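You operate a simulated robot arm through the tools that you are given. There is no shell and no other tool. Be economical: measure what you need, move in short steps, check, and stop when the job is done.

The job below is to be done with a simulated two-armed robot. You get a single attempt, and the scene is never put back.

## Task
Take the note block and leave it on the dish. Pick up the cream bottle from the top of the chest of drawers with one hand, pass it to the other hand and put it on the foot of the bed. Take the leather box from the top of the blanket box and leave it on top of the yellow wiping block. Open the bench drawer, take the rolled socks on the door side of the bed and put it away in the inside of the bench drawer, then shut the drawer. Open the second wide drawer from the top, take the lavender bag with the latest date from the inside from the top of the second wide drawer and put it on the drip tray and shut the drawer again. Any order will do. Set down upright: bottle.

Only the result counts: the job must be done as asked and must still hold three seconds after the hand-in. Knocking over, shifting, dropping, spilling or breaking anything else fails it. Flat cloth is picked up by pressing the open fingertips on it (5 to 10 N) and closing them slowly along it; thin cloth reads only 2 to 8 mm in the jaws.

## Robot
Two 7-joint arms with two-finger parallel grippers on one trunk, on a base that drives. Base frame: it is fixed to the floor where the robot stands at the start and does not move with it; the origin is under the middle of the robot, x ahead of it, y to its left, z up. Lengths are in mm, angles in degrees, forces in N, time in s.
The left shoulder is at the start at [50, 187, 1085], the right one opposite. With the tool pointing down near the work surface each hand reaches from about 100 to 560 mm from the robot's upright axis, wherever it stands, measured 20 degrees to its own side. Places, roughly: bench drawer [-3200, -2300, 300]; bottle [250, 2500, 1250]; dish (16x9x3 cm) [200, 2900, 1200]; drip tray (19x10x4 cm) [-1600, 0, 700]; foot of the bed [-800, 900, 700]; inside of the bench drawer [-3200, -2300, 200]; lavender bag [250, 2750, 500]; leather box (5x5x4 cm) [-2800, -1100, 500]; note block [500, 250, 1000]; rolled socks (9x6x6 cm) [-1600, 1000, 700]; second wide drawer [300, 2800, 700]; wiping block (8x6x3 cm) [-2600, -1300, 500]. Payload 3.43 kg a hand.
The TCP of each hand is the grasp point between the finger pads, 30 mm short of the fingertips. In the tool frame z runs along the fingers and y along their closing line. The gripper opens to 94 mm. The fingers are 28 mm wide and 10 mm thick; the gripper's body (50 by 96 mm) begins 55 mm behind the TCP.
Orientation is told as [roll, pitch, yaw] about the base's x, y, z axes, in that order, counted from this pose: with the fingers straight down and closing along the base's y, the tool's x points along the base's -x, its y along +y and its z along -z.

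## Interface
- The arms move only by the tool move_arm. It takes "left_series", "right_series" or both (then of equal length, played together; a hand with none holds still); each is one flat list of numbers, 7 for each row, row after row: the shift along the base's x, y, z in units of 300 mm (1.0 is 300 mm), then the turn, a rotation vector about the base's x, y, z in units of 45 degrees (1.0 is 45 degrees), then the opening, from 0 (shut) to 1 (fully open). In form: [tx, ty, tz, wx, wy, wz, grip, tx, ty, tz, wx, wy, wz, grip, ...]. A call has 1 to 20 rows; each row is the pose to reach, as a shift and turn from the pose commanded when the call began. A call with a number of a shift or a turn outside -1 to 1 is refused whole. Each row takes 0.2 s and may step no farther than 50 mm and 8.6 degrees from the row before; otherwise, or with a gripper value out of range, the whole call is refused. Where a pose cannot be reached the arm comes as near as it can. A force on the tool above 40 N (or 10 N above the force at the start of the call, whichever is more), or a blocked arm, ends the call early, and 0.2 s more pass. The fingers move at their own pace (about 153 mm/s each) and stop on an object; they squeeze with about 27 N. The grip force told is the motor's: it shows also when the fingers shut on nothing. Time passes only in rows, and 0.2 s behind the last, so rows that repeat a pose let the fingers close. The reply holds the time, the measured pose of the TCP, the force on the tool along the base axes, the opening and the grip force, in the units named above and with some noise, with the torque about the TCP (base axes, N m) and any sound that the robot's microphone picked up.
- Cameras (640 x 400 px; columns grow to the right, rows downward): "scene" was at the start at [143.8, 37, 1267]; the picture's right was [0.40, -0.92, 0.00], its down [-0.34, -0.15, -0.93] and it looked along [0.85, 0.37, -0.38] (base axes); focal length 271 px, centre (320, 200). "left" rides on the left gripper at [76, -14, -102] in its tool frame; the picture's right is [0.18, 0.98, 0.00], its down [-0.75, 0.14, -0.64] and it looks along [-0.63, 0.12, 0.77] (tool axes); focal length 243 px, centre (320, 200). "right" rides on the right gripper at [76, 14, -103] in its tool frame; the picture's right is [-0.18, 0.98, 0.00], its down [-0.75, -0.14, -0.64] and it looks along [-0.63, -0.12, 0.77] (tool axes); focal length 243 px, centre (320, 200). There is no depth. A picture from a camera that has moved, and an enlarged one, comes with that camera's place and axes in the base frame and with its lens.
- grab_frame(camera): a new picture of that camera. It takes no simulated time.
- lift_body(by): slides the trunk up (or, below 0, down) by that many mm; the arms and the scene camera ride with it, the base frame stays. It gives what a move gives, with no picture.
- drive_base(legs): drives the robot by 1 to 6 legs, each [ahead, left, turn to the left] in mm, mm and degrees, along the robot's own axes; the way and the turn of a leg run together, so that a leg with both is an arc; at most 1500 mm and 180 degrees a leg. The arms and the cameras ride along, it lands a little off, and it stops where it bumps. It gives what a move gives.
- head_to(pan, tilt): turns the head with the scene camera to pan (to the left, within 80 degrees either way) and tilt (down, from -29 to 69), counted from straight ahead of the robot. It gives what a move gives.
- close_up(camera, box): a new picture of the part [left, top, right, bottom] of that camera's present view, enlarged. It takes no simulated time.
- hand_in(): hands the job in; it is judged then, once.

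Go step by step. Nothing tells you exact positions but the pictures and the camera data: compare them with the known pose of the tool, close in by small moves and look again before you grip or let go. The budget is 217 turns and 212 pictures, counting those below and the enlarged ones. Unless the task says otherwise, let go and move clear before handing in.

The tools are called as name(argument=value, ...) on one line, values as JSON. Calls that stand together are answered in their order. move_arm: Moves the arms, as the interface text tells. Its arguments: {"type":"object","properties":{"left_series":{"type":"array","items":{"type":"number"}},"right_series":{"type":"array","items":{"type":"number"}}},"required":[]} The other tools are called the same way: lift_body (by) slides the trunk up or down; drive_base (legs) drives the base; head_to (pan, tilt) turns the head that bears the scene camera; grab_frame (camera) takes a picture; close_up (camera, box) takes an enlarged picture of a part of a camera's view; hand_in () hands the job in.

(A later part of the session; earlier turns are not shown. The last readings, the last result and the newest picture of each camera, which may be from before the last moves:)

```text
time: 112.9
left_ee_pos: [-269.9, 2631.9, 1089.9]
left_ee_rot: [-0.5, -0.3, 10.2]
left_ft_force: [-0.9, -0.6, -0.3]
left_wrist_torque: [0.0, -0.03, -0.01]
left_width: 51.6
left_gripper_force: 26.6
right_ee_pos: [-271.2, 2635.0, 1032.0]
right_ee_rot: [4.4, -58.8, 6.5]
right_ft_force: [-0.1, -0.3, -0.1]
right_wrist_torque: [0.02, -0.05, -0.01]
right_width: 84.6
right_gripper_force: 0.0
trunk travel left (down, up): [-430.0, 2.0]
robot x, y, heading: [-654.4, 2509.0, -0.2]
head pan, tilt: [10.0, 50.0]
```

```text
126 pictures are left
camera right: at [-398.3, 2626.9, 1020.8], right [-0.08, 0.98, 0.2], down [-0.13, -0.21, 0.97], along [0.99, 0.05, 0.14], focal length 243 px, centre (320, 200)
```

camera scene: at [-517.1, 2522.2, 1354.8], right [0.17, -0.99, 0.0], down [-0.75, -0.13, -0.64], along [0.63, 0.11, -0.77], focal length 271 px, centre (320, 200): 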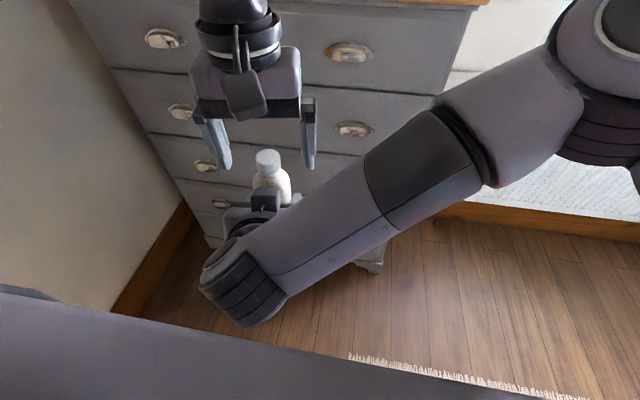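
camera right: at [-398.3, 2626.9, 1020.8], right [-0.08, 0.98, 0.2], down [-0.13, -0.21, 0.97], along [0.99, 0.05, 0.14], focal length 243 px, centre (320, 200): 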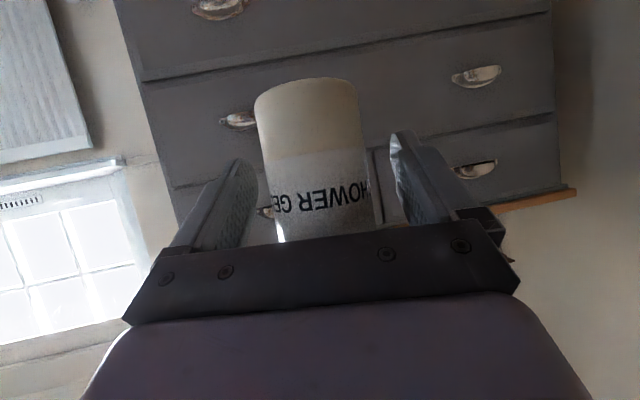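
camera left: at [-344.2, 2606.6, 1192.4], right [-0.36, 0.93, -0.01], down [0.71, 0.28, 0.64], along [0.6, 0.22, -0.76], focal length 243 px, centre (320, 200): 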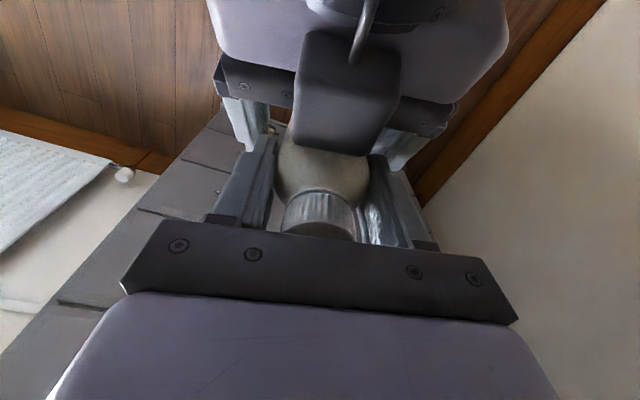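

The left hand holds it. The right hand slides straight down off the bottle, then back and aside.

move_arm(right_series=[0, 0, -0.1, 0, 0, 0, 1, 0, 0, -0.24, 0, 0, 0, 1, 0, 0, -0.38, 0, 0, 0, 1, 0, -0.1, -0.48, 0, 0, 0, 1, 0, -0.24, -0.5, 0, 0, 0, 1, 0, -0.38, -0.5, 0, 0, 0, 1, 0, -0.52, -0.5, 0, 0, 0, 1])

grab_frame(camera="scene")

```text
time: 114.5
left_ee_pos: [-271.2, 2632.6, 1089.4]
left_ee_rot: [-0.5, -0.4, 10.2]
left_ft_force: [0.3, 0.4, -2.7]
left_wrist_torque: [-0.01, 0.04, 0.0]
left_width: 48.7
left_gripper_force: 27.1
right_ee_pos: [-275.2, 2477.2, 883.2]
right_ee_rot: [4.0, -58.6, 7.1]
right_ft_force: [0.0, 0.3, 0.5]
right_wrist_torque: [-0.01, 0.02, -0.04]
right_width: 93.9
right_gripper_force: 0.0
trunk travel left (down, up): [-430.0, 2.0]
robot x, y, heading: [-652.2, 2510.8, -0.1]
head pan, tilt: [10.0, 50.0]
```

```text
125 pictures are left
camera scene: at [-517.3, 2522.0, 1354.8], right [0.17, -0.99, 0.0], down [-0.75, -0.13, -0.64], along [0.63, 0.11, -0.77], focal length 271 px, centre (320, 200)
```

scene: 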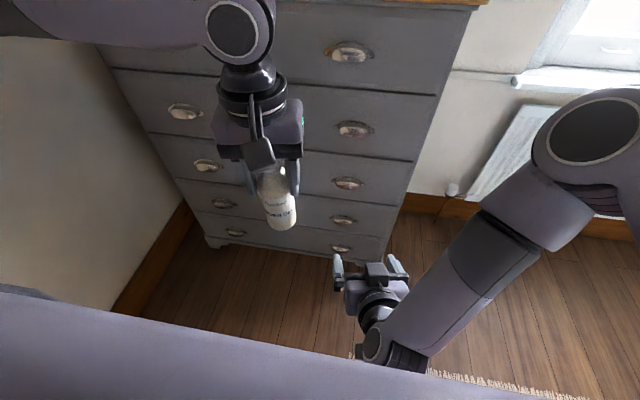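

The left grip width fell to 48.7 mm — I check whether it's slipping.

move_arm(left_series=[0, 0, 0, 0, 0, 0, 0, 0, 0, 0, 0, 0, 0, 0])

close_up(camera="scene", box=[190, 60, 350, 260])

grab_frame(camera="left")

```text
time: 115.1
left_ee_pos: [-270.2, 2633.5, 1090.0]
left_ee_rot: [-0.5, -0.3, 10.2]
left_ft_force: [0.3, 0.5, -3.0]
left_wrist_torque: [-0.01, 0.05, 0.0]
left_width: 48.8
left_gripper_force: 27.3
right_ee_pos: [-274.1, 2477.5, 882.6]
right_ee_rot: [4.1, -58.5, 6.8]
right_ft_force: [-0.9, -0.7, 0.8]
right_wrist_torque: [0.01, -0.04, 0.03]
right_width: 94.1
right_gripper_force: 0.1
trunk travel left (down, up): [-430.0, 2.0]
robot x, y, heading: [-653.1, 2510.4, -0.2]
head pan, tilt: [10.0, 50.0]
```

```text
2.00 times, centred on (270, 160) of scene
camera zoom: at [-517.2, 2522.3, 1354.8], right [0.17, -0.99, 0.0], down [-0.75, -0.13, -0.64], along [0.63, 0.11, -0.77], focal length 543 px, centre (420, 280)
```

zoom: 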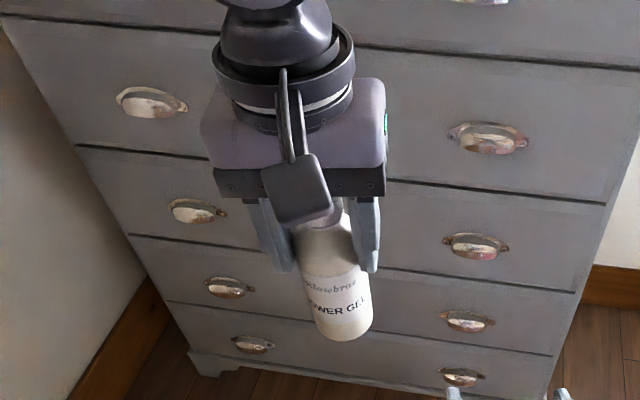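

```text
123 pictures are left
camera left: at [-344.2, 2606.5, 1192.5], right [-0.36, 0.93, -0.01], down [0.71, 0.28, 0.64], along [0.6, 0.22, -0.76], focal length 243 px, centre (320, 200)
```

left: 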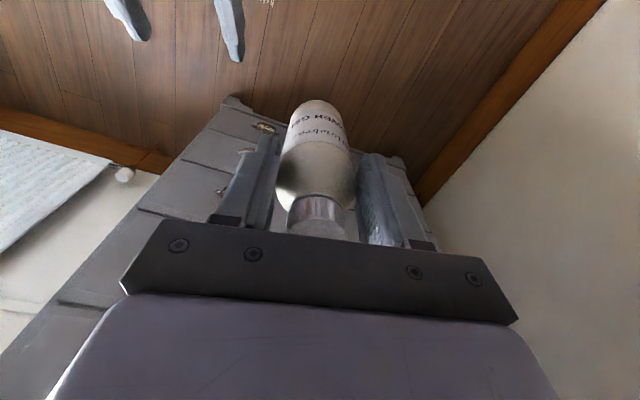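

It's stable at 48.8 mm and vertical. Now I tuck the right hand up and away before driving to the bed's foot.

move_arm(right_series=[0, -0.1, 0.1, 0, 0.18, 0, 1, 0, -0.2, 0.2, 0, 0.36, 0, 1, 0, -0.3, 0.3, 0, 0.54, 0, 1, -0.05, -0.4, 0.4, 0, 0.72, 0, 1, -0.1, -0.5, 0.5, 0, 0.9, 0, 1, -0.15, -0.55, 0.6, 0, 1, 0, 1])

head_to(pan=-80, tilt=30)

grab_frame(camera="scene")

```text
time: 116.5
left_ee_pos: [-272.0, 2632.9, 1090.5]
left_ee_rot: [-0.5, -0.3, 10.2]
left_ft_force: [0.0, 0.4, -2.5]
left_wrist_torque: [-0.02, 0.02, 0.01]
left_width: 48.8
left_gripper_force: 26.5
right_ee_pos: [-317.8, 2311.8, 1061.3]
right_ee_rot: [9.5, -13.9, 3.7]
right_ft_force: [-0.6, 0.3, 0.8]
right_wrist_torque: [0.02, -0.01, 0.01]
right_width: 94.0
right_gripper_force: 0.0
trunk travel left (down, up): [-430.0, 2.0]
robot x, y, heading: [-650.9, 2508.4, -0.3]
head pan, tilt: [10.0, 50.0]
```

```text
time: 118.1
left_ee_pos: [-271.7, 2633.8, 1089.8]
left_ee_rot: [-0.5, -0.2, 10.2]
left_ft_force: [0.3, -0.2, -2.8]
left_wrist_torque: [-0.01, 0.06, 0.01]
left_width: 48.6
left_gripper_force: 26.3
right_ee_pos: [-317.1, 2312.5, 1060.9]
right_ee_rot: [9.1, -13.9, 3.7]
right_ft_force: [0.0, 0.2, 0.1]
right_wrist_torque: [0.02, -0.01, 0.02]
right_width: 94.2
right_gripper_force: 0.1
trunk travel left (down, up): [-430.0, 2.0]
robot x, y, heading: [-652.2, 2512.4, -0.1]
head pan, tilt: [-80.0, 30.0]
```

```text
122 pictures are left
camera scene: at [-577.5, 2420.0, 1384.3], right [-0.99, -0.17, 0.0], down [-0.09, 0.49, -0.87], along [0.15, -0.85, -0.5], focal length 271 px, centre (320, 200)
```

scene: 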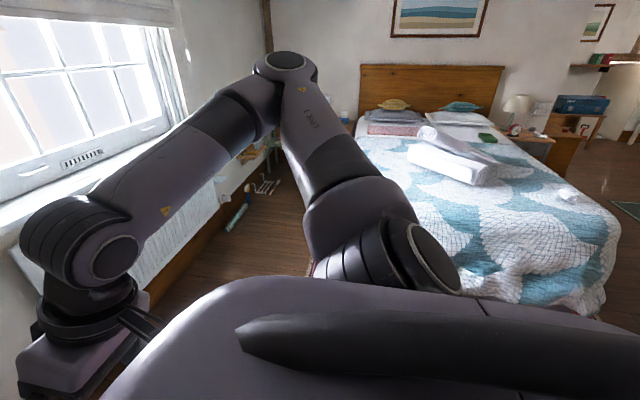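

Now I turn toward the bed and approach its foot end carefully.

drive_base(legs=[[0, 0, -90], [400, -250, 0]])

head_to(pan=0, tilt=35)

grab_frame(camera="scene")

```text
time: 124.8
left_ee_pos: [-775.3, 1721.9, 1090.7]
left_ee_rot: [-0.5, -0.3, -78.7]
left_ft_force: [-0.5, -0.2, -1.6]
left_wrist_torque: [0.01, -0.03, 0.0]
left_width: 48.9
left_gripper_force: 27.1
right_ee_pos: [-1096.4, 1762.3, 1061.5]
right_ee_rot: [9.3, -13.9, -85.1]
right_ft_force: [0.3, -0.4, 0.0]
right_wrist_torque: [0.0, -0.03, 0.01]
right_width: 94.1
right_gripper_force: 0.0
trunk travel left (down, up): [-430.0, 2.0]
robot x, y, heading: [-907.9, 2099.0, -89.1]
head pan, tilt: [-80.0, 30.0]
```

```text
time: 126.3
left_ee_pos: [-775.4, 1722.7, 1090.1]
left_ee_rot: [-0.4, -0.2, -78.7]
left_ft_force: [0.3, 0.4, -2.7]
left_wrist_torque: [0.01, -0.01, -0.01]
left_width: 48.8
left_gripper_force: 26.9
right_ee_pos: [-1095.4, 1762.2, 1062.0]
right_ee_rot: [9.2, -13.9, -85.2]
right_ft_force: [-0.6, -0.2, -0.3]
right_wrist_torque: [0.04, 0.0, 0.0]
right_width: 93.9
right_gripper_force: 0.0
trunk travel left (down, up): [-430.0, 2.0]
robot x, y, heading: [-907.2, 2099.5, -89.1]
head pan, tilt: [0.0, 35.0]
```

```text
121 pictures are left
camera scene: at [-903.4, 1954.4, 1376.5], right [-1.0, -0.02, 0.0], down [-0.01, 0.57, -0.82], along [0.01, -0.82, -0.57], focal length 271 px, centre (320, 200)
```

scene: 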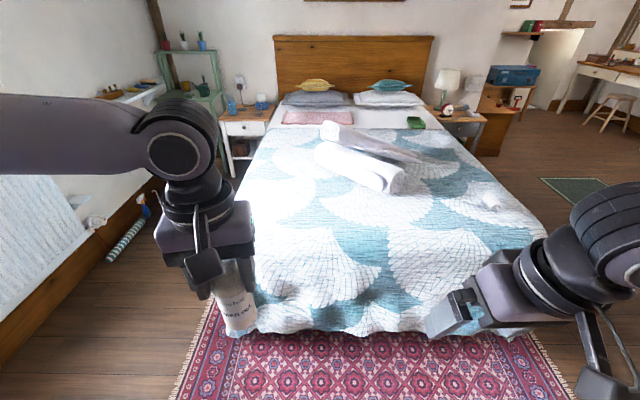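

I now see the bed well: surface z≈670, rolled socks near (−1620, 990), foot edge near y≈1280. I drive closer.

drive_base(legs=[[400, 0, -1]])

head_to(pan=20, tilt=50)

grab_frame(camera="scene")

grab_frame(camera="right")

```text
time: 128.8
left_ee_pos: [-778.3, 1316.9, 1089.9]
left_ee_rot: [-0.5, -0.2, -79.6]
left_ft_force: [0.0, -0.4, -3.8]
left_wrist_torque: [0.11, -0.03, -0.01]
left_width: 48.8
left_gripper_force: 27.0
right_ee_pos: [-1097.8, 1362.4, 1061.2]
right_ee_rot: [9.2, -13.9, -86.1]
right_ft_force: [1.0, -0.7, -0.5]
right_wrist_torque: [-0.02, -0.01, 0.0]
right_width: 93.8
right_gripper_force: 0.0
trunk travel left (down, up): [-430.0, 2.0]
robot x, y, heading: [-899.3, 1700.9, -90.1]
head pan, tilt: [0.0, 35.0]
```

```text
time: 129.6
left_ee_pos: [-778.3, 1317.0, 1088.7]
left_ee_rot: [-0.5, -0.1, -79.6]
left_ft_force: [-0.3, 0.3, -2.6]
left_wrist_torque: [0.03, 0.02, 0.01]
left_width: 48.9
left_gripper_force: 27.5
right_ee_pos: [-1098.7, 1361.1, 1062.6]
right_ee_rot: [9.3, -13.9, -86.1]
right_ft_force: [1.4, 0.5, 0.4]
right_wrist_torque: [-0.01, -0.02, -0.02]
right_width: 94.1
right_gripper_force: 0.1
trunk travel left (down, up): [-430.0, 2.0]
robot x, y, heading: [-898.5, 1697.8, -89.9]
head pan, tilt: [20.0, 50.0]
```

```text
120 pictures are left
camera scene: at [-876.0, 1566.1, 1354.8], right [-0.94, -0.34, 0.0], down [-0.26, 0.72, -0.64], along [0.22, -0.6, -0.77], focal length 271 px, centre (320, 200)
```

scene: 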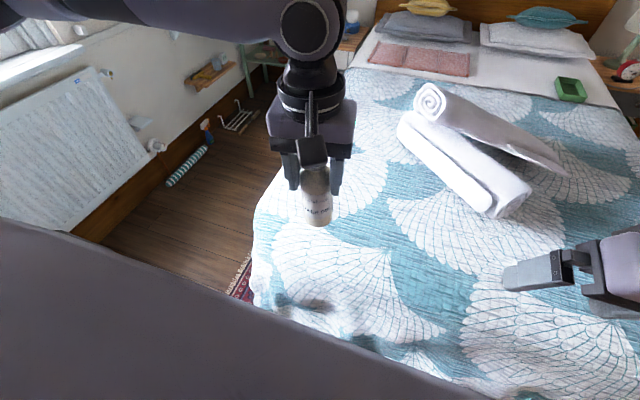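

```text
119 pictures are left
camera right: at [-1106.8, 1461.3, 1145.0], right [0.98, -0.07, 0.2], down [-0.2, -0.6, 0.77], along [0.06, -0.8, -0.6], focal length 243 px, centre (320, 200)
```

right: 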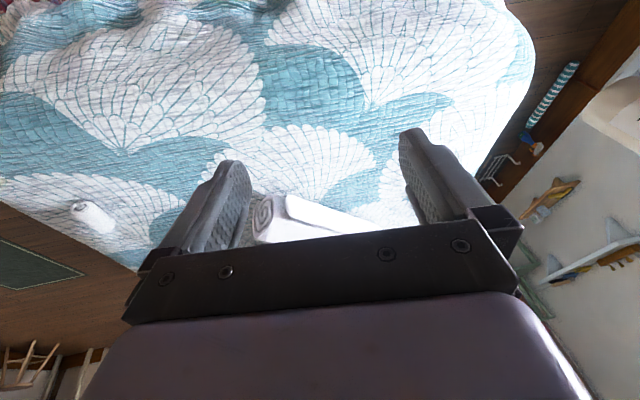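

The target spot (−800, 900) is better reached from the window side of the bed. I back off, go round into the aisle and face −x.

drive_base(legs=[[-250, 0, 0], [0, 640, 0], [880, 0, 0]])

drive_base(legs=[[0, 0, -90]])

head_to(pan=0, tilt=45)

grab_frame(camera="scene")

```text
time: 137.2
left_ee_pos: [-131.1, 1046.9, 1090.8]
left_ee_rot: [-0.5, -0.5, -79.0]
left_ft_force: [0.1, 1.0, -2.9]
left_wrist_torque: [0.03, 0.01, -0.03]
left_width: 48.8
left_gripper_force: 27.1
right_ee_pos: [-451.7, 1089.5, 1063.0]
right_ee_rot: [9.3, -14.1, -85.7]
right_ft_force: [-0.6, 0.1, 0.0]
right_wrist_torque: [-0.04, -0.03, -0.01]
right_width: 94.2
right_gripper_force: 0.0
trunk travel left (down, up): [-430.0, 2.0]
robot x, y, heading: [-261.0, 1427.8, -89.5]
head pan, tilt: [20.0, 50.0]
stopped in leg 3: the robot was blocked; the commanded pose is now the measured one
```

```text
time: 141.6
left_ee_pos: [-637.7, 1294.2, 1089.6]
left_ee_rot: [-0.4, -0.2, -168.6]
left_ft_force: [0.3, 0.5, -2.6]
left_wrist_torque: [0.02, -0.06, 0.01]
left_width: 48.7
left_gripper_force: 26.7
right_ee_pos: [-598.0, 1614.9, 1062.2]
right_ee_rot: [9.2, -14.0, -175.3]
right_ft_force: [0.0, 0.5, 0.0]
right_wrist_torque: [0.02, 0.0, 0.0]
right_width: 94.0
right_gripper_force: 0.1
trunk travel left (down, up): [-430.0, 2.0]
robot x, y, heading: [-256.0, 1426.4, -179.0]
head pan, tilt: [20.0, 50.0]
stopped in leg 1: the robot was blocked; the commanded pose is now the measured one
```

```text
time: 142.4
left_ee_pos: [-638.0, 1295.0, 1089.3]
left_ee_rot: [-0.5, -0.4, -168.6]
left_ft_force: [0.0, -0.3, -2.8]
left_wrist_torque: [0.04, -0.05, 0.0]
left_width: 48.5
left_gripper_force: 27.1
right_ee_pos: [-598.9, 1615.1, 1060.9]
right_ee_rot: [9.2, -13.9, -175.3]
right_ft_force: [0.1, -0.3, -0.4]
right_wrist_torque: [-0.02, -0.01, -0.02]
right_width: 94.1
right_gripper_force: 0.1
trunk travel left (down, up): [-430.0, 2.0]
robot x, y, heading: [-260.4, 1424.3, -178.9]
head pan, tilt: [0.0, 45.0]
```

```text
118 pictures are left
camera scene: at [-398.3, 1422.5, 1361.7], right [-0.02, 1.0, 0.0], down [0.71, 0.01, -0.71], along [-0.71, -0.01, -0.71], focal length 271 px, centre (320, 200)
```

scene: 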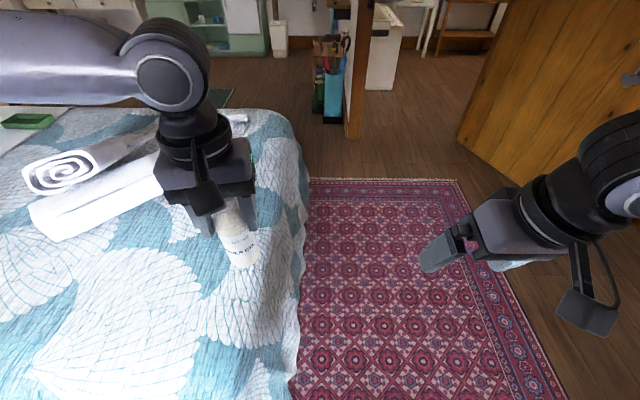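

The base brushed the bed-cover corner. The bed top spans x≈−500…−1760 with foot edge y≈1330. I'll back 80 mm from the bed and slide along the aisle to y≈1000.

drive_base(legs=[[-90, 0, 0], [0, 440, 0]])

grab_frame(camera="scene")

```text
time: 145.3
left_ee_pos: [-532.3, 998.8, 1089.0]
left_ee_rot: [-0.4, -0.2, -169.2]
left_ft_force: [-0.1, -0.5, -2.2]
left_wrist_torque: [0.0, -0.05, -0.02]
left_width: 48.8
left_gripper_force: 27.2
right_ee_pos: [-490.1, 1318.4, 1061.7]
right_ee_rot: [9.3, -13.9, -175.8]
right_ft_force: [0.1, 0.0, 0.1]
right_wrist_torque: [0.01, 0.02, 0.01]
right_width: 94.0
right_gripper_force: 0.0
trunk travel left (down, up): [-430.0, 2.0]
robot x, y, heading: [-154.3, 1122.7, -179.7]
head pan, tilt: [0.0, 45.0]
stopped in leg 2: the robot was blocked; the commanded pose is now the measured one
```

```text
117 pictures are left
camera scene: at [-292.5, 1124.8, 1361.6], right [-0.01, 1.0, 0.0], down [0.71, 0.01, -0.71], along [-0.71, -0.01, -0.71], focal length 271 px, centre (320, 200)
```

scene: 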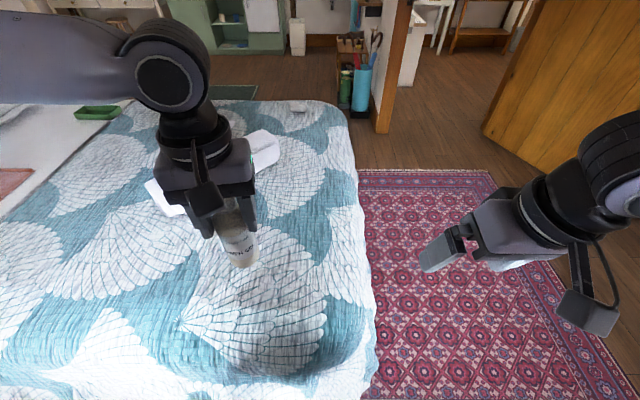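

Blocked lightly again by the bed cover, but from here I can reach around (−680, 940). I try to creep a bit toward the bed.

drive_base(legs=[[100, 0, 0]])

head_to(pan=30, tilt=60)

grab_frame(camera="scene")

```text
time: 146.1
left_ee_pos: [-531.9, 997.5, 1088.4]
left_ee_rot: [-0.4, -0.1, -169.1]
left_ft_force: [-0.3, -0.4, -2.3]
left_wrist_torque: [0.04, -0.06, 0.03]
left_width: 48.8
left_gripper_force: 27.1
right_ee_pos: [-490.7, 1318.2, 1063.2]
right_ee_rot: [9.4, -14.0, -175.8]
right_ft_force: [0.1, 0.2, -0.2]
right_wrist_torque: [-0.02, 0.0, -0.01]
right_width: 94.0
right_gripper_force: 0.1
trunk travel left (down, up): [-430.0, 2.0]
robot x, y, heading: [-153.4, 1123.4, -179.2]
head pan, tilt: [0.0, 45.0]
stopped in leg 1: the robot was blocked; the commanded pose is now the measured one
```

```text
time: 147.0
left_ee_pos: [-532.2, 997.4, 1088.6]
left_ee_rot: [-0.4, -0.1, -169.1]
left_ft_force: [-0.2, -0.7, -3.7]
left_wrist_torque: [-0.01, -0.05, 0.03]
left_width: 48.8
left_gripper_force: 26.9
right_ee_pos: [-491.1, 1318.1, 1062.6]
right_ee_rot: [9.3, -14.0, -175.9]
right_ft_force: [-0.2, -0.1, 0.0]
right_wrist_torque: [0.0, -0.01, 0.02]
right_width: 93.9
right_gripper_force: 0.1
trunk travel left (down, up): [-430.0, 2.0]
robot x, y, heading: [-153.6, 1125.8, -179.6]
head pan, tilt: [30.0, 60.0]
```

```text
116 pictures are left
camera scene: at [-268.5, 1091.8, 1342.2], right [-0.51, 0.86, 0.0], down [0.75, 0.44, -0.5], along [-0.43, -0.25, -0.87], focal length 271 px, centre (320, 200)
```

scene: 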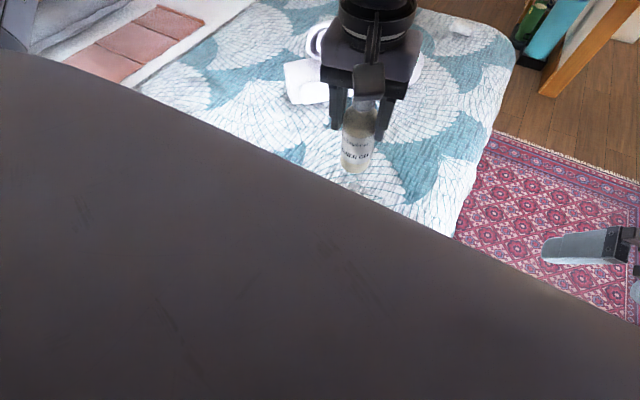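

I extend the bottle out over the bed and downward.

move_arm(left_series=[-0.07, -0.03, -0.08, 0, 0, 0, 0, -0.14, -0.06, -0.16, 0, 0, 0, 0, -0.22, -0.1, -0.24, 0, 0, 0, 0, -0.3, -0.13, -0.32, 0, 0, 0, 0, -0.37, -0.17, -0.4, 0, 0, 0, 0, -0.44, -0.2, -0.47, 0, 0, 0, 0])

head_to(pan=15, tilt=45)

grab_frame(camera="scene")

grab_frame(camera="left")

```text
time: 148.4
left_ee_pos: [-623.1, 897.8, 975.3]
left_ee_rot: [-0.3, -0.1, -169.1]
left_ft_force: [0.0, 0.6, -2.8]
left_wrist_torque: [-0.01, -0.03, -0.03]
left_width: 48.7
left_gripper_force: 27.0
left hand out of reach, approached as far as the arm can: row 2, 3, 4, 5, 6
right_ee_pos: [-490.1, 1318.8, 1062.2]
right_ee_rot: [9.2, -14.0, -175.8]
right_ft_force: [0.2, -0.6, 0.6]
right_wrist_torque: [-0.01, 0.04, -0.02]
right_width: 93.9
right_gripper_force: 0.0
trunk travel left (down, up): [-430.0, 2.0]
robot x, y, heading: [-155.4, 1124.4, -179.4]
head pan, tilt: [30.0, 60.0]
```

```text
time: 149.2
left_ee_pos: [-622.5, 897.4, 975.9]
left_ee_rot: [-0.4, -0.2, -169.1]
left_ft_force: [-0.1, 0.3, -2.6]
left_wrist_torque: [-0.01, -0.04, 0.03]
left_width: 48.8
left_gripper_force: 27.1
right_ee_pos: [-490.5, 1318.5, 1062.2]
right_ee_rot: [9.3, -14.0, -175.8]
right_ft_force: [0.4, 0.1, 0.2]
right_wrist_torque: [-0.01, -0.01, 0.0]
right_width: 94.0
right_gripper_force: 0.0
trunk travel left (down, up): [-430.0, 2.0]
robot x, y, heading: [-158.5, 1127.0, -179.5]
head pan, tilt: [15.0, 45.0]
```

```text
115 pictures are left
camera scene: at [-289.4, 1103.7, 1361.6], right [-0.27, 0.96, 0.0], down [0.68, 0.19, -0.71], along [-0.68, -0.19, -0.71], focal length 271 px, centre (320, 200)
```

scene: 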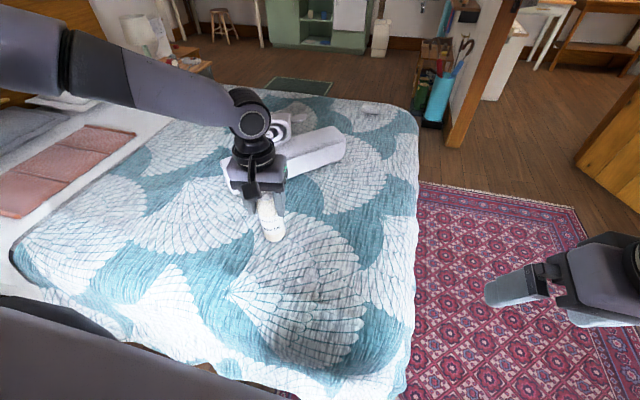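

```text
114 pictures are left
camera left: at [-550.4, 926.5, 1078.5], right [0.37, -0.93, -0.01], down [-0.71, -0.29, 0.64], along [-0.6, -0.23, -0.77], focal length 243 px, centre (320, 200)
```

left: 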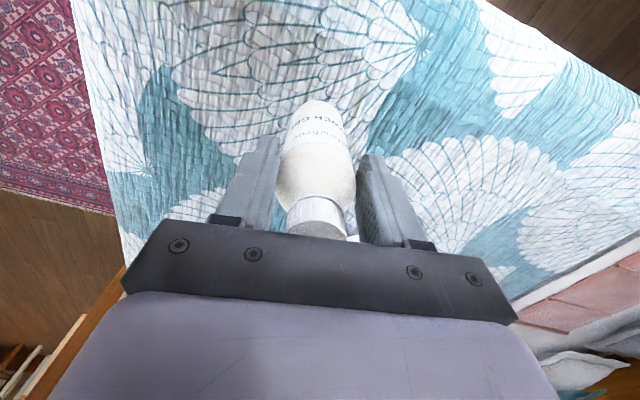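

The bed's window edge is near x≈−380, so the bottle is ~245 mm in from the edge and ~360 mm from the foot edge. I descend.

move_arm(left_series=[0, 0, -0.12, 0, 0, 0, 0, 0, 0, -0.24, 0, 0, 0, 0, 0, 0, -0.36, 0, 0, 0, 0])

grab_frame(camera="left")

close_up(camera="scene", box=[170, 120, 370, 320])

```text
time: 150.0
left_ee_pos: [-591.9, 867.4, 915.6]
left_ee_rot: [-0.6, -0.2, -169.1]
left_ft_force: [0.0, -0.6, -2.4]
left_wrist_torque: [0.01, -0.04, 0.01]
left_width: 48.8
left_gripper_force: 26.8
left hand out of reach, approached as far as the arm can: row 1, 2, 3
right_ee_pos: [-491.3, 1319.5, 1062.1]
right_ee_rot: [9.3, -14.0, -175.8]
right_ft_force: [-0.7, -0.3, -1.3]
right_wrist_torque: [-0.03, 0.0, -0.04]
right_width: 94.1
right_gripper_force: 0.0
trunk travel left (down, up): [-430.0, 2.0]
robot x, y, heading: [-151.7, 1120.2, -179.4]
head pan, tilt: [15.0, 45.0]
```

```text
113 pictures are left
camera left: at [-520.3, 896.3, 1018.7], right [0.37, -0.93, -0.01], down [-0.71, -0.29, 0.64], along [-0.6, -0.23, -0.77], focal length 243 px, centre (320, 200)
```

left: 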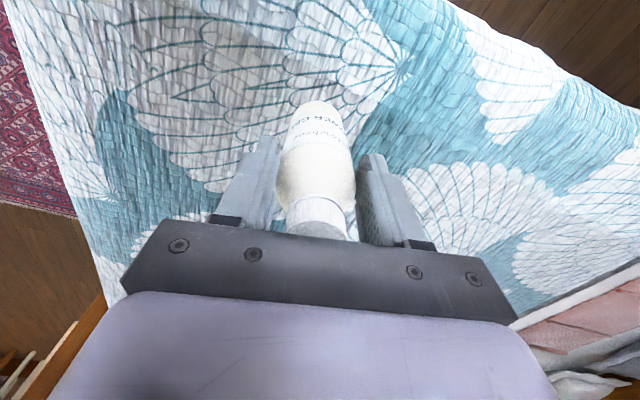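

```text
2.00 times, centred on (270, 220) of scene
camera zoom: at [-289.4, 1103.7, 1361.7], right [-0.27, 0.96, 0.0], down [0.68, 0.19, -0.71], along [-0.68, -0.19, -0.71], focal length 543 px, centre (420, 160)
```

zoom: 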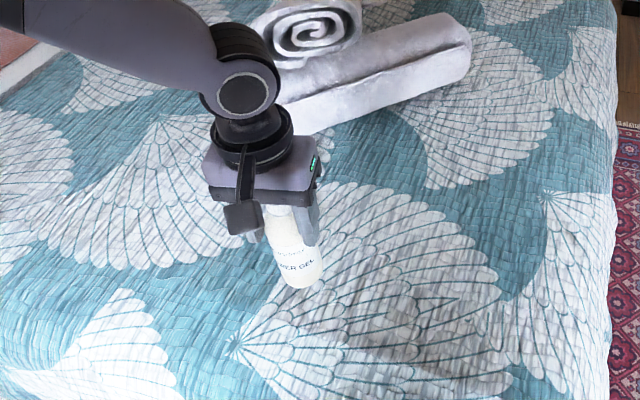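

The arm geometry drifts as it goes lower, so I'll go back up and lower the whole trunk instead.

move_arm(left_series=[0, 0, 0.12, 0, 0, 0, 0, 0, 0, 0.24, 0, 0, 0, 0, -0.05, 0.05, 0.38, 0, 0, 0, 0, -0.1, 0.1, 0.48, 0, 0, 0, 0])

```text
time: 151.0
left_ee_pos: [-621.2, 897.0, 1061.2]
left_ee_rot: [-0.3, -0.1, -169.2]
left_ft_force: [-0.4, -0.2, -2.3]
left_wrist_torque: [0.06, -0.06, -0.03]
left_width: 48.6
left_gripper_force: 26.7
right_ee_pos: [-490.3, 1319.2, 1061.1]
right_ee_rot: [9.3, -13.9, -175.8]
right_ft_force: [0.5, -0.3, 0.0]
right_wrist_torque: [-0.02, -0.04, -0.01]
right_width: 94.1
right_gripper_force: 0.1
trunk travel left (down, up): [-430.0, 2.0]
robot x, y, heading: [-152.6, 1125.3, -179.5]
head pan, tilt: [15.0, 45.0]
```

That works. I try stretching further in −x here before lowering the trunk.

move_arm(left_series=[-0.07, 0.04, 0, 0, 0, 0, 0, -0.14, 0.08, 0, 0, 0, 0, 0, -0.2, 0.1, 0, 0, 0, 0, 0])

lift_body(by=-180)

close_up(camera="scene", box=[150, 60, 370, 280])

```text
time: 151.8
left_ee_pos: [-657.9, 908.0, 1069.9]
left_ee_rot: [-0.5, -0.2, -169.0]
left_ft_force: [0.3, -0.5, -2.6]
left_wrist_torque: [0.04, -0.07, -0.03]
left_width: 48.9
left_gripper_force: 26.9
left hand out of reach, approached as far as the arm can: row 2, 3
right_ee_pos: [-490.8, 1318.9, 1062.5]
right_ee_rot: [9.3, -14.0, -175.9]
right_ft_force: [-0.7, -0.1, -0.5]
right_wrist_torque: [0.0, -0.05, 0.03]
right_width: 94.4
right_gripper_force: 0.0
trunk travel left (down, up): [-430.0, 2.0]
robot x, y, heading: [-152.0, 1126.9, -179.6]
head pan, tilt: [15.0, 45.0]
```

```text
time: 153.8
left_ee_pos: [-658.8, 908.0, 889.6]
left_ee_rot: [-0.6, -0.2, -169.1]
left_ft_force: [-0.2, -0.6, -3.0]
left_wrist_torque: [0.03, -0.02, 0.0]
left_width: 49.0
left_gripper_force: 26.6
right_ee_pos: [-490.5, 1318.8, 882.2]
right_ee_rot: [9.3, -13.9, -175.8]
right_ft_force: [0.7, -0.7, -0.2]
right_wrist_torque: [-0.05, 0.01, -0.01]
right_width: 93.9
right_gripper_force: 0.0
trunk travel left (down, up): [-250.0, 182.0]
robot x, y, heading: [-150.8, 1127.1, -179.6]
head pan, tilt: [15.0, 45.0]
```

```text
1.82 times, centred on (260, 170) of scene
camera zoom: at [-289.3, 1103.8, 1181.7], right [-0.27, 0.96, 0.0], down [0.68, 0.19, -0.71], along [-0.68, -0.19, -0.71], focal length 494 px, centre (429, 254)
```

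zoom: 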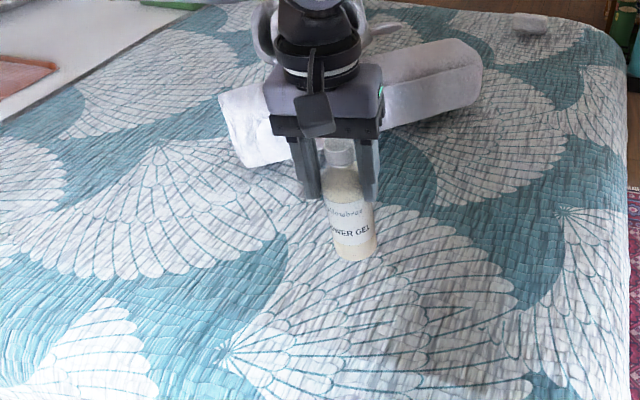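

lift_body(by=-70)

close_up(camera="scene", box=[150, 60, 370, 280])

grab_frame(camera="left")

```text
time: 154.8
left_ee_pos: [-658.8, 907.3, 818.7]
left_ee_rot: [-0.4, -0.2, -169.2]
left_ft_force: [-0.3, -0.1, -3.8]
left_wrist_torque: [0.03, -0.03, -0.02]
left_width: 48.6
left_gripper_force: 26.7
right_ee_pos: [-489.6, 1319.5, 811.7]
right_ee_rot: [9.3, -14.0, -175.9]
right_ft_force: [0.3, 0.2, -0.5]
right_wrist_torque: [0.06, 0.01, 0.07]
right_width: 93.9
right_gripper_force: 0.2
trunk travel left (down, up): [-180.0, 252.0]
robot x, y, heading: [-151.1, 1126.5, -179.6]
head pan, tilt: [15.0, 45.0]
```

```text
1.82 times, centred on (260, 170) of scene
camera zoom: at [-289.3, 1103.8, 1111.7], right [-0.27, 0.96, 0.0], down [0.68, 0.19, -0.71], along [-0.68, -0.19, -0.71], focal length 494 px, centre (429, 254)
```

zoom: 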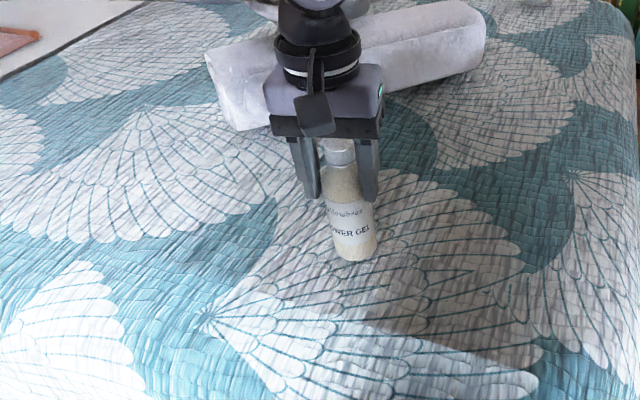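

```text
109 pictures are left
camera left: at [-585.5, 936.4, 921.8], right [0.37, -0.93, -0.01], down [-0.71, -0.29, 0.64], along [-0.6, -0.23, -0.77], focal length 243 px, centre (320, 200)
```

left: 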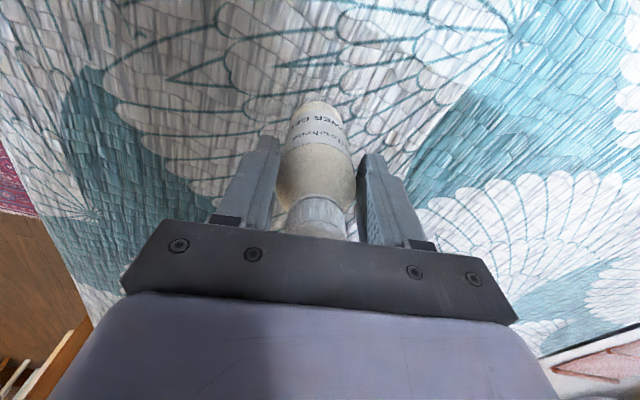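

Parallax suggests the bed surface is around z≈690–720, so the bottle's base is close. I lower in small steps watching the force.

lift_body(by=-10)

lift_body(by=-8)

close_up(camera="scene", box=[200, 100, 330, 230])

```text
time: 155.4
left_ee_pos: [-657.2, 908.5, 806.7]
left_ee_rot: [-0.6, -0.3, -169.1]
left_ft_force: [-0.1, -0.5, -3.6]
left_wrist_torque: [0.03, -0.04, -0.02]
left_width: 48.8
left_gripper_force: 26.7
right_ee_pos: [-490.4, 1319.5, 801.8]
right_ee_rot: [9.4, -14.1, -175.8]
right_ft_force: [-0.3, -0.5, 0.3]
right_wrist_torque: [-0.01, 0.01, 0.01]
right_width: 94.0
right_gripper_force: 0.1
trunk travel left (down, up): [-170.0, 262.0]
robot x, y, heading: [-152.4, 1125.9, -179.5]
head pan, tilt: [15.0, 45.0]
```

```text
time: 156.0
left_ee_pos: [-658.5, 908.6, 802.1]
left_ee_rot: [-0.5, -0.3, -169.0]
left_ft_force: [2.7, -2.1, 7.5]
left_wrist_torque: [-0.22, -0.31, -0.03]
left_width: 48.8
left_gripper_force: 27.4
right_ee_pos: [-489.7, 1319.1, 794.0]
right_ee_rot: [9.3, -13.9, -175.8]
right_ft_force: [-0.4, 0.0, -0.1]
right_wrist_torque: [-0.02, -0.01, -0.01]
right_width: 94.1
right_gripper_force: 0.0
trunk travel left (down, up): [-162.0, 270.0]
robot x, y, heading: [-150.1, 1130.8, -179.6]
head pan, tilt: [15.0, 45.0]
```

```text
3.08 times, centred on (265, 165) of scene
camera zoom: at [-288.6, 1103.9, 1094.0], right [-0.27, 0.96, 0.0], down [0.68, 0.19, -0.71], along [-0.68, -0.19, -0.71], focal length 835 px, centre (489, 308)
```

zoom: 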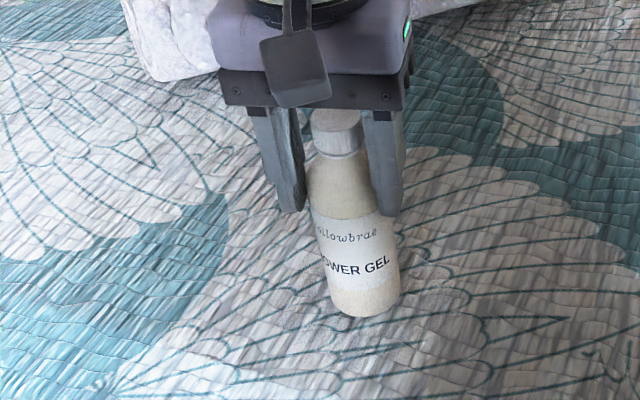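

Contact felt. I open the hand gently.

move_arm(left_series=[0, 0, 0, 0, 0, 0, 0.56, 0, 0, 0, 0, 0, 0, 0.62, 0, 0, 0, 0, 0, 0, 0.75, 0, 0, 0, 0, 0, 0, 0.9])

close_up(camera="scene", box=[200, 100, 330, 230])

```text
time: 157.0
left_ee_pos: [-659.2, 908.1, 800.6]
left_ee_rot: [-0.5, -0.2, -169.2]
left_ft_force: [0.0, 0.2, 0.2]
left_wrist_torque: [-0.01, 0.0, 0.01]
left_width: 84.8
left_gripper_force: 0.0
right_ee_pos: [-489.7, 1319.1, 794.3]
right_ee_rot: [9.4, -13.9, -175.7]
right_ft_force: [-0.2, -0.2, 0.4]
right_wrist_torque: [0.0, -0.01, -0.01]
right_width: 93.8
right_gripper_force: 0.1
trunk travel left (down, up): [-162.0, 270.0]
robot x, y, heading: [-151.1, 1121.1, -179.5]
head pan, tilt: [15.0, 45.0]
```

```text
3.08 times, centred on (265, 165) of scene
camera zoom: at [-289.2, 1103.9, 1093.7], right [-0.27, 0.96, 0.0], down [0.68, 0.19, -0.71], along [-0.68, -0.19, -0.71], focal length 835 px, centre (489, 308)
```

zoom: 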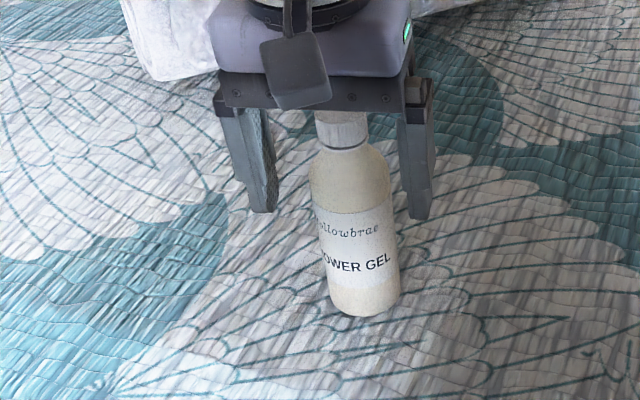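

The bottle stands. I raise the trunk straight up to clear it.

lift_body(by=200)

grab_frame(camera="scene")

```text
time: 159.2
left_ee_pos: [-657.3, 908.2, 1000.7]
left_ee_rot: [-0.5, -0.3, -169.1]
left_ft_force: [-0.6, -0.1, 0.6]
left_wrist_torque: [0.02, 0.01, -0.03]
left_width: 84.7
left_gripper_force: 0.0
right_ee_pos: [-490.4, 1319.1, 993.3]
right_ee_rot: [9.3, -14.0, -175.8]
right_ft_force: [-0.1, -0.4, -0.1]
right_wrist_torque: [-0.01, 0.0, 0.02]
right_width: 93.9
right_gripper_force: 0.2
trunk travel left (down, up): [-362.0, 70.0]
robot x, y, heading: [-152.5, 1127.4, -179.7]
head pan, tilt: [15.0, 45.0]
```

```text
106 pictures are left
camera scene: at [-289.3, 1103.9, 1293.6], right [-0.27, 0.96, 0.0], down [0.68, 0.19, -0.71], along [-0.68, -0.19, -0.71], focal length 271 px, centre (320, 200)
```

scene: 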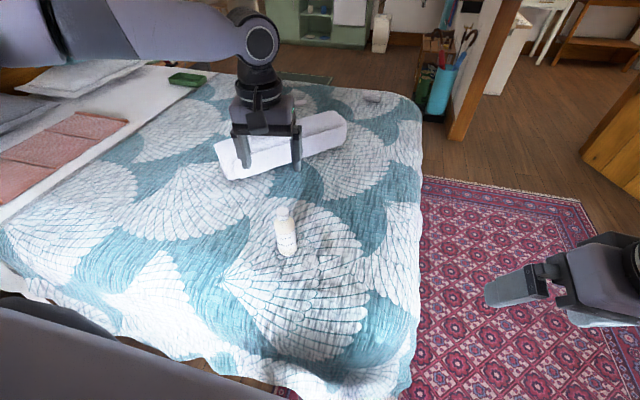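

The bottle is standing on the foot of the bed. The green tray at about (−1570, −35) on the bed is the drip tray. Next: the lavender bag in the chest. I tuck the left hand and drive back to the chest.

move_arm(left_series=[0.13, 0, 0.05, 0, 0, 0, 0.9, 0.26, 0, 0.1, 0, 0, 0, 0.9, 0.4, 0, 0.15, 0, 0, 0, 0.9, 0.55, 0, 0.2, 0, 0, 0, 0.9])

drive_base(legs=[[-40, 0, 0], [0, -600, 0], [600, -1000, 0], [0, 0, -180]])

head_to(pan=0, tilt=35)

grab_frame(camera="scene")

```text
time: 160.2
left_ee_pos: [-492.5, 908.1, 1061.5]
left_ee_rot: [-0.5, -0.2, -169.0]
left_ft_force: [0.0, 0.5, 0.1]
left_wrist_torque: [0.01, 0.02, -0.01]
left_width: 84.4
left_gripper_force: 0.0
right_ee_pos: [-489.4, 1318.6, 994.8]
right_ee_rot: [9.2, -14.0, -175.8]
right_ft_force: [0.5, 0.3, -0.5]
right_wrist_torque: [0.03, -0.03, -0.02]
right_width: 94.0
right_gripper_force: 0.1
trunk travel left (down, up): [-362.0, 70.0]
robot x, y, heading: [-150.0, 1125.3, -179.5]
head pan, tilt: [15.0, 45.0]
```

```text
time: 169.2
left_ee_pos: [-1020.1, 2509.1, 1065.4]
left_ee_rot: [-1.3, -1.1, -171.1]
left_ft_force: [0.2, -0.5, -0.5]
left_wrist_torque: [0.02, 0.01, 0.04]
left_width: 84.6
left_gripper_force: 0.1
right_ee_pos: [-988.2, 2912.7, 1007.2]
right_ee_rot: [7.9, -15.7, -173.8]
right_ft_force: [0.0, 0.6, -0.1]
right_wrist_torque: [0.0, 0.0, 0.0]
right_width: 94.3
right_gripper_force: 0.1
trunk travel left (down, up): [-362.0, 70.0]
robot x, y, heading: [-685.1, 2728.0, 178.6]
head pan, tilt: [15.0, 45.0]
stopped in leg 3: the robot was blocked; the commanded pose is now the measured one
```

```text
time: 169.9
left_ee_pos: [-1019.8, 2508.4, 1065.9]
left_ee_rot: [-1.4, -1.2, -170.9]
left_ft_force: [-0.6, -0.3, 0.4]
left_wrist_torque: [-0.04, 0.0, 0.01]
left_width: 84.5
left_gripper_force: 0.0
right_ee_pos: [-989.2, 2912.1, 1006.6]
right_ee_rot: [7.9, -15.8, -173.8]
right_ft_force: [0.2, 0.2, -1.0]
right_wrist_torque: [0.0, 0.0, -0.01]
right_width: 93.8
right_gripper_force: 0.0
trunk travel left (down, up): [-362.0, 70.0]
robot x, y, heading: [-688.8, 2727.1, 178.6]
head pan, tilt: [0.0, 35.0]
```

```text
105 pictures are left
camera scene: at [-812.7, 2716.1, 1311.4], right [0.02, 1.0, 0.01], down [0.56, 0.0, -0.83], along [-0.83, 0.03, -0.56], focal length 271 px, centre (320, 200)
```

scene: 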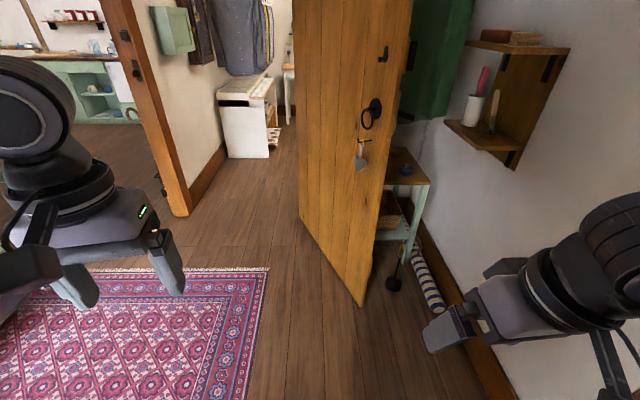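

My right elbow touched the north wall. I shift left, then turn to face the chest.

drive_base(legs=[[0, 110, 0], [0, 0, -90], [0, 0, -88]])

head_to(pan=0, tilt=40)

grab_frame(camera="scene")

```text
time: 170.9
left_ee_pos: [-1030.5, 2468.0, 1061.2]
left_ee_rot: [-1.0, -0.6, -171.3]
left_ft_force: [-0.3, -0.8, 0.3]
left_wrist_torque: [-0.01, 0.0, 0.03]
left_width: 84.6
left_gripper_force: 0.0
right_ee_pos: [-994.4, 2873.5, 999.2]
right_ee_rot: [8.7, -14.3, -174.8]
right_ft_force: [0.5, -0.3, 0.2]
right_wrist_torque: [-0.01, 0.01, 0.0]
right_width: 94.2
right_gripper_force: 0.1
trunk travel left (down, up): [-362.0, 70.0]
robot x, y, heading: [-688.0, 2679.5, 178.6]
head pan, tilt: [0.0, 35.0]
stopped in leg 1: the robot was blocked; the commanded pose is now the measured one
```

```text
time: 171.5
left_ee_pos: [-1029.5, 2467.3, 1061.1]
left_ee_rot: [-1.1, -0.7, -171.4]
left_ft_force: [0.1, 1.1, -0.3]
left_wrist_torque: [0.01, -0.01, -0.01]
left_width: 84.5
left_gripper_force: 0.1
right_ee_pos: [-995.8, 2874.1, 999.2]
right_ee_rot: [8.7, -14.4, -174.9]
right_ft_force: [0.3, 0.0, -0.9]
right_wrist_torque: [0.01, 0.03, 0.0]
right_width: 94.1
right_gripper_force: 0.1
trunk travel left (down, up): [-362.0, 70.0]
robot x, y, heading: [-685.4, 2679.7, 178.6]
head pan, tilt: [0.0, 40.0]
```

```text
104 pictures are left
camera scene: at [-822.8, 2675.2, 1301.8], right [0.03, 1.0, 0.01], down [0.64, -0.01, -0.77], along [-0.77, 0.03, -0.64], focal length 271 px, centre (320, 200)
```

scene: 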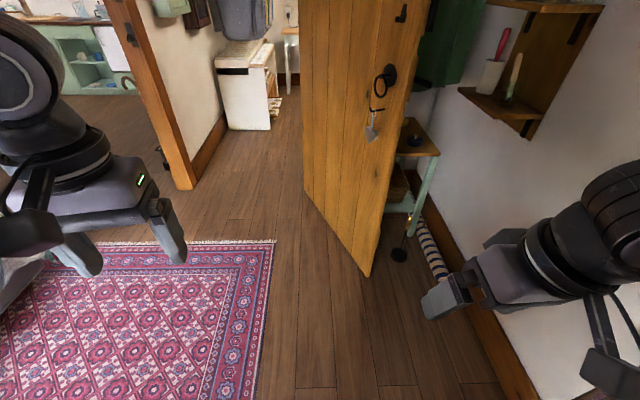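

Still caught on something. Look to the right.

head_to(pan=-70, tilt=25)

grab_frame(camera="scene")

```text
time: 172.9
left_ee_pos: [-1030.3, 2466.9, 1062.7]
left_ee_rot: [-1.1, -0.8, -171.3]
left_ft_force: [0.0, 0.5, -0.3]
left_wrist_torque: [-0.02, 0.02, 0.02]
left_width: 84.6
left_gripper_force: 0.1
right_ee_pos: [-994.6, 2874.1, 999.5]
right_ee_rot: [8.6, -14.3, -174.8]
right_ft_force: [0.3, 0.2, 0.5]
right_wrist_torque: [-0.02, -0.02, 0.01]
right_width: 93.8
right_gripper_force: 0.1
trunk travel left (down, up): [-362.0, 70.0]
robot x, y, heading: [-688.6, 2677.3, 178.5]
head pan, tilt: [-70.0, 25.0]
```

```text
103 pictures are left
camera scene: at [-766.8, 2760.5, 1325.7], right [0.95, 0.32, -0.01], down [0.13, -0.39, -0.91], along [-0.29, 0.86, -0.41], focal length 271 px, centre (320, 200)
```

scene: 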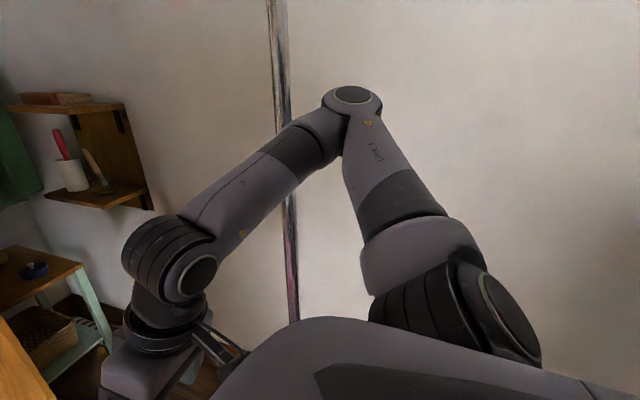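

drive_base(legs=[[0, 100, 0]])

drive_base(legs=[[0, 0, -90], [0, 0, -88.5]])

head_to(pan=0, tilt=40)

grab_frame(camera="scene")

```text
time: 174.1
left_ee_pos: [-1039.3, 2375.2, 1061.6]
left_ee_rot: [-0.5, -0.3, -171.4]
left_ft_force: [0.0, -0.4, 0.3]
left_wrist_torque: [0.02, 0.02, -0.02]
left_width: 84.7
left_gripper_force: 0.0
right_ee_pos: [-1006.3, 2781.5, 995.4]
right_ee_rot: [9.3, -13.9, -175.4]
right_ft_force: [-0.3, -0.4, 0.4]
right_wrist_torque: [0.0, 0.02, 0.01]
right_width: 93.8
right_gripper_force: 0.1
trunk travel left (down, up): [-362.0, 70.0]
robot x, y, heading: [-692.1, 2583.0, 178.3]
head pan, tilt: [-70.0, 25.0]
```

```text
time: 182.3
left_ee_pos: [-330.5, 2765.7, 1061.3]
left_ee_rot: [-0.4, -0.3, 5.1]
left_ft_force: [-0.2, -1.0, 0.1]
left_wrist_torque: [0.0, -0.02, 0.02]
left_width: 84.7
left_gripper_force: 0.1
right_ee_pos: [-388.1, 2362.8, 995.8]
right_ee_rot: [9.2, -13.9, 1.1]
right_ft_force: [-0.8, 0.2, 0.0]
right_wrist_torque: [0.0, 0.0, -0.03]
right_width: 94.1
right_gripper_force: 0.1
trunk travel left (down, up): [-362.0, 70.0]
robot x, y, heading: [-689.7, 2579.8, -5.4]
head pan, tilt: [-70.0, 25.0]
```

```text
time: 183.7
left_ee_pos: [-330.8, 2766.2, 1061.8]
left_ee_rot: [-0.5, -0.3, 5.3]
left_ft_force: [0.5, -0.1, 0.0]
left_wrist_torque: [-0.01, 0.01, -0.02]
left_width: 84.8
left_gripper_force: 0.1
right_ee_pos: [-390.0, 2362.5, 994.8]
right_ee_rot: [9.2, -14.0, 1.1]
right_ft_force: [0.2, 0.3, -0.6]
right_wrist_torque: [-0.01, -0.05, 0.04]
right_width: 94.2
right_gripper_force: 0.0
trunk travel left (down, up): [-362.0, 70.0]
robot x, y, heading: [-691.5, 2583.0, -4.9]
head pan, tilt: [0.0, 40.0]
```

```text
102 pictures are left
camera scene: at [-547.9, 2569.1, 1301.0], right [-0.09, -1.0, 0.0], down [-0.64, 0.06, -0.77], along [0.76, -0.07, -0.64], focal length 271 px, centre (320, 200)
```

scene: 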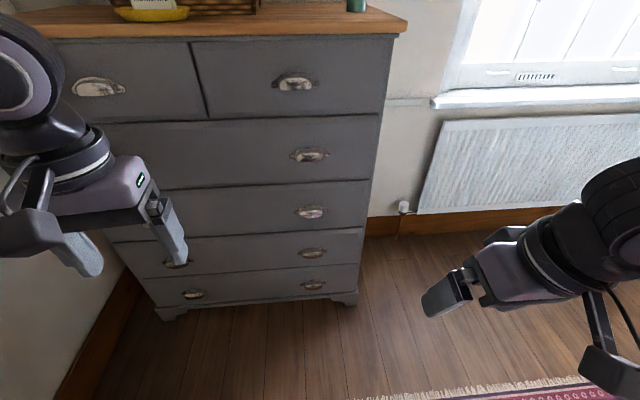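

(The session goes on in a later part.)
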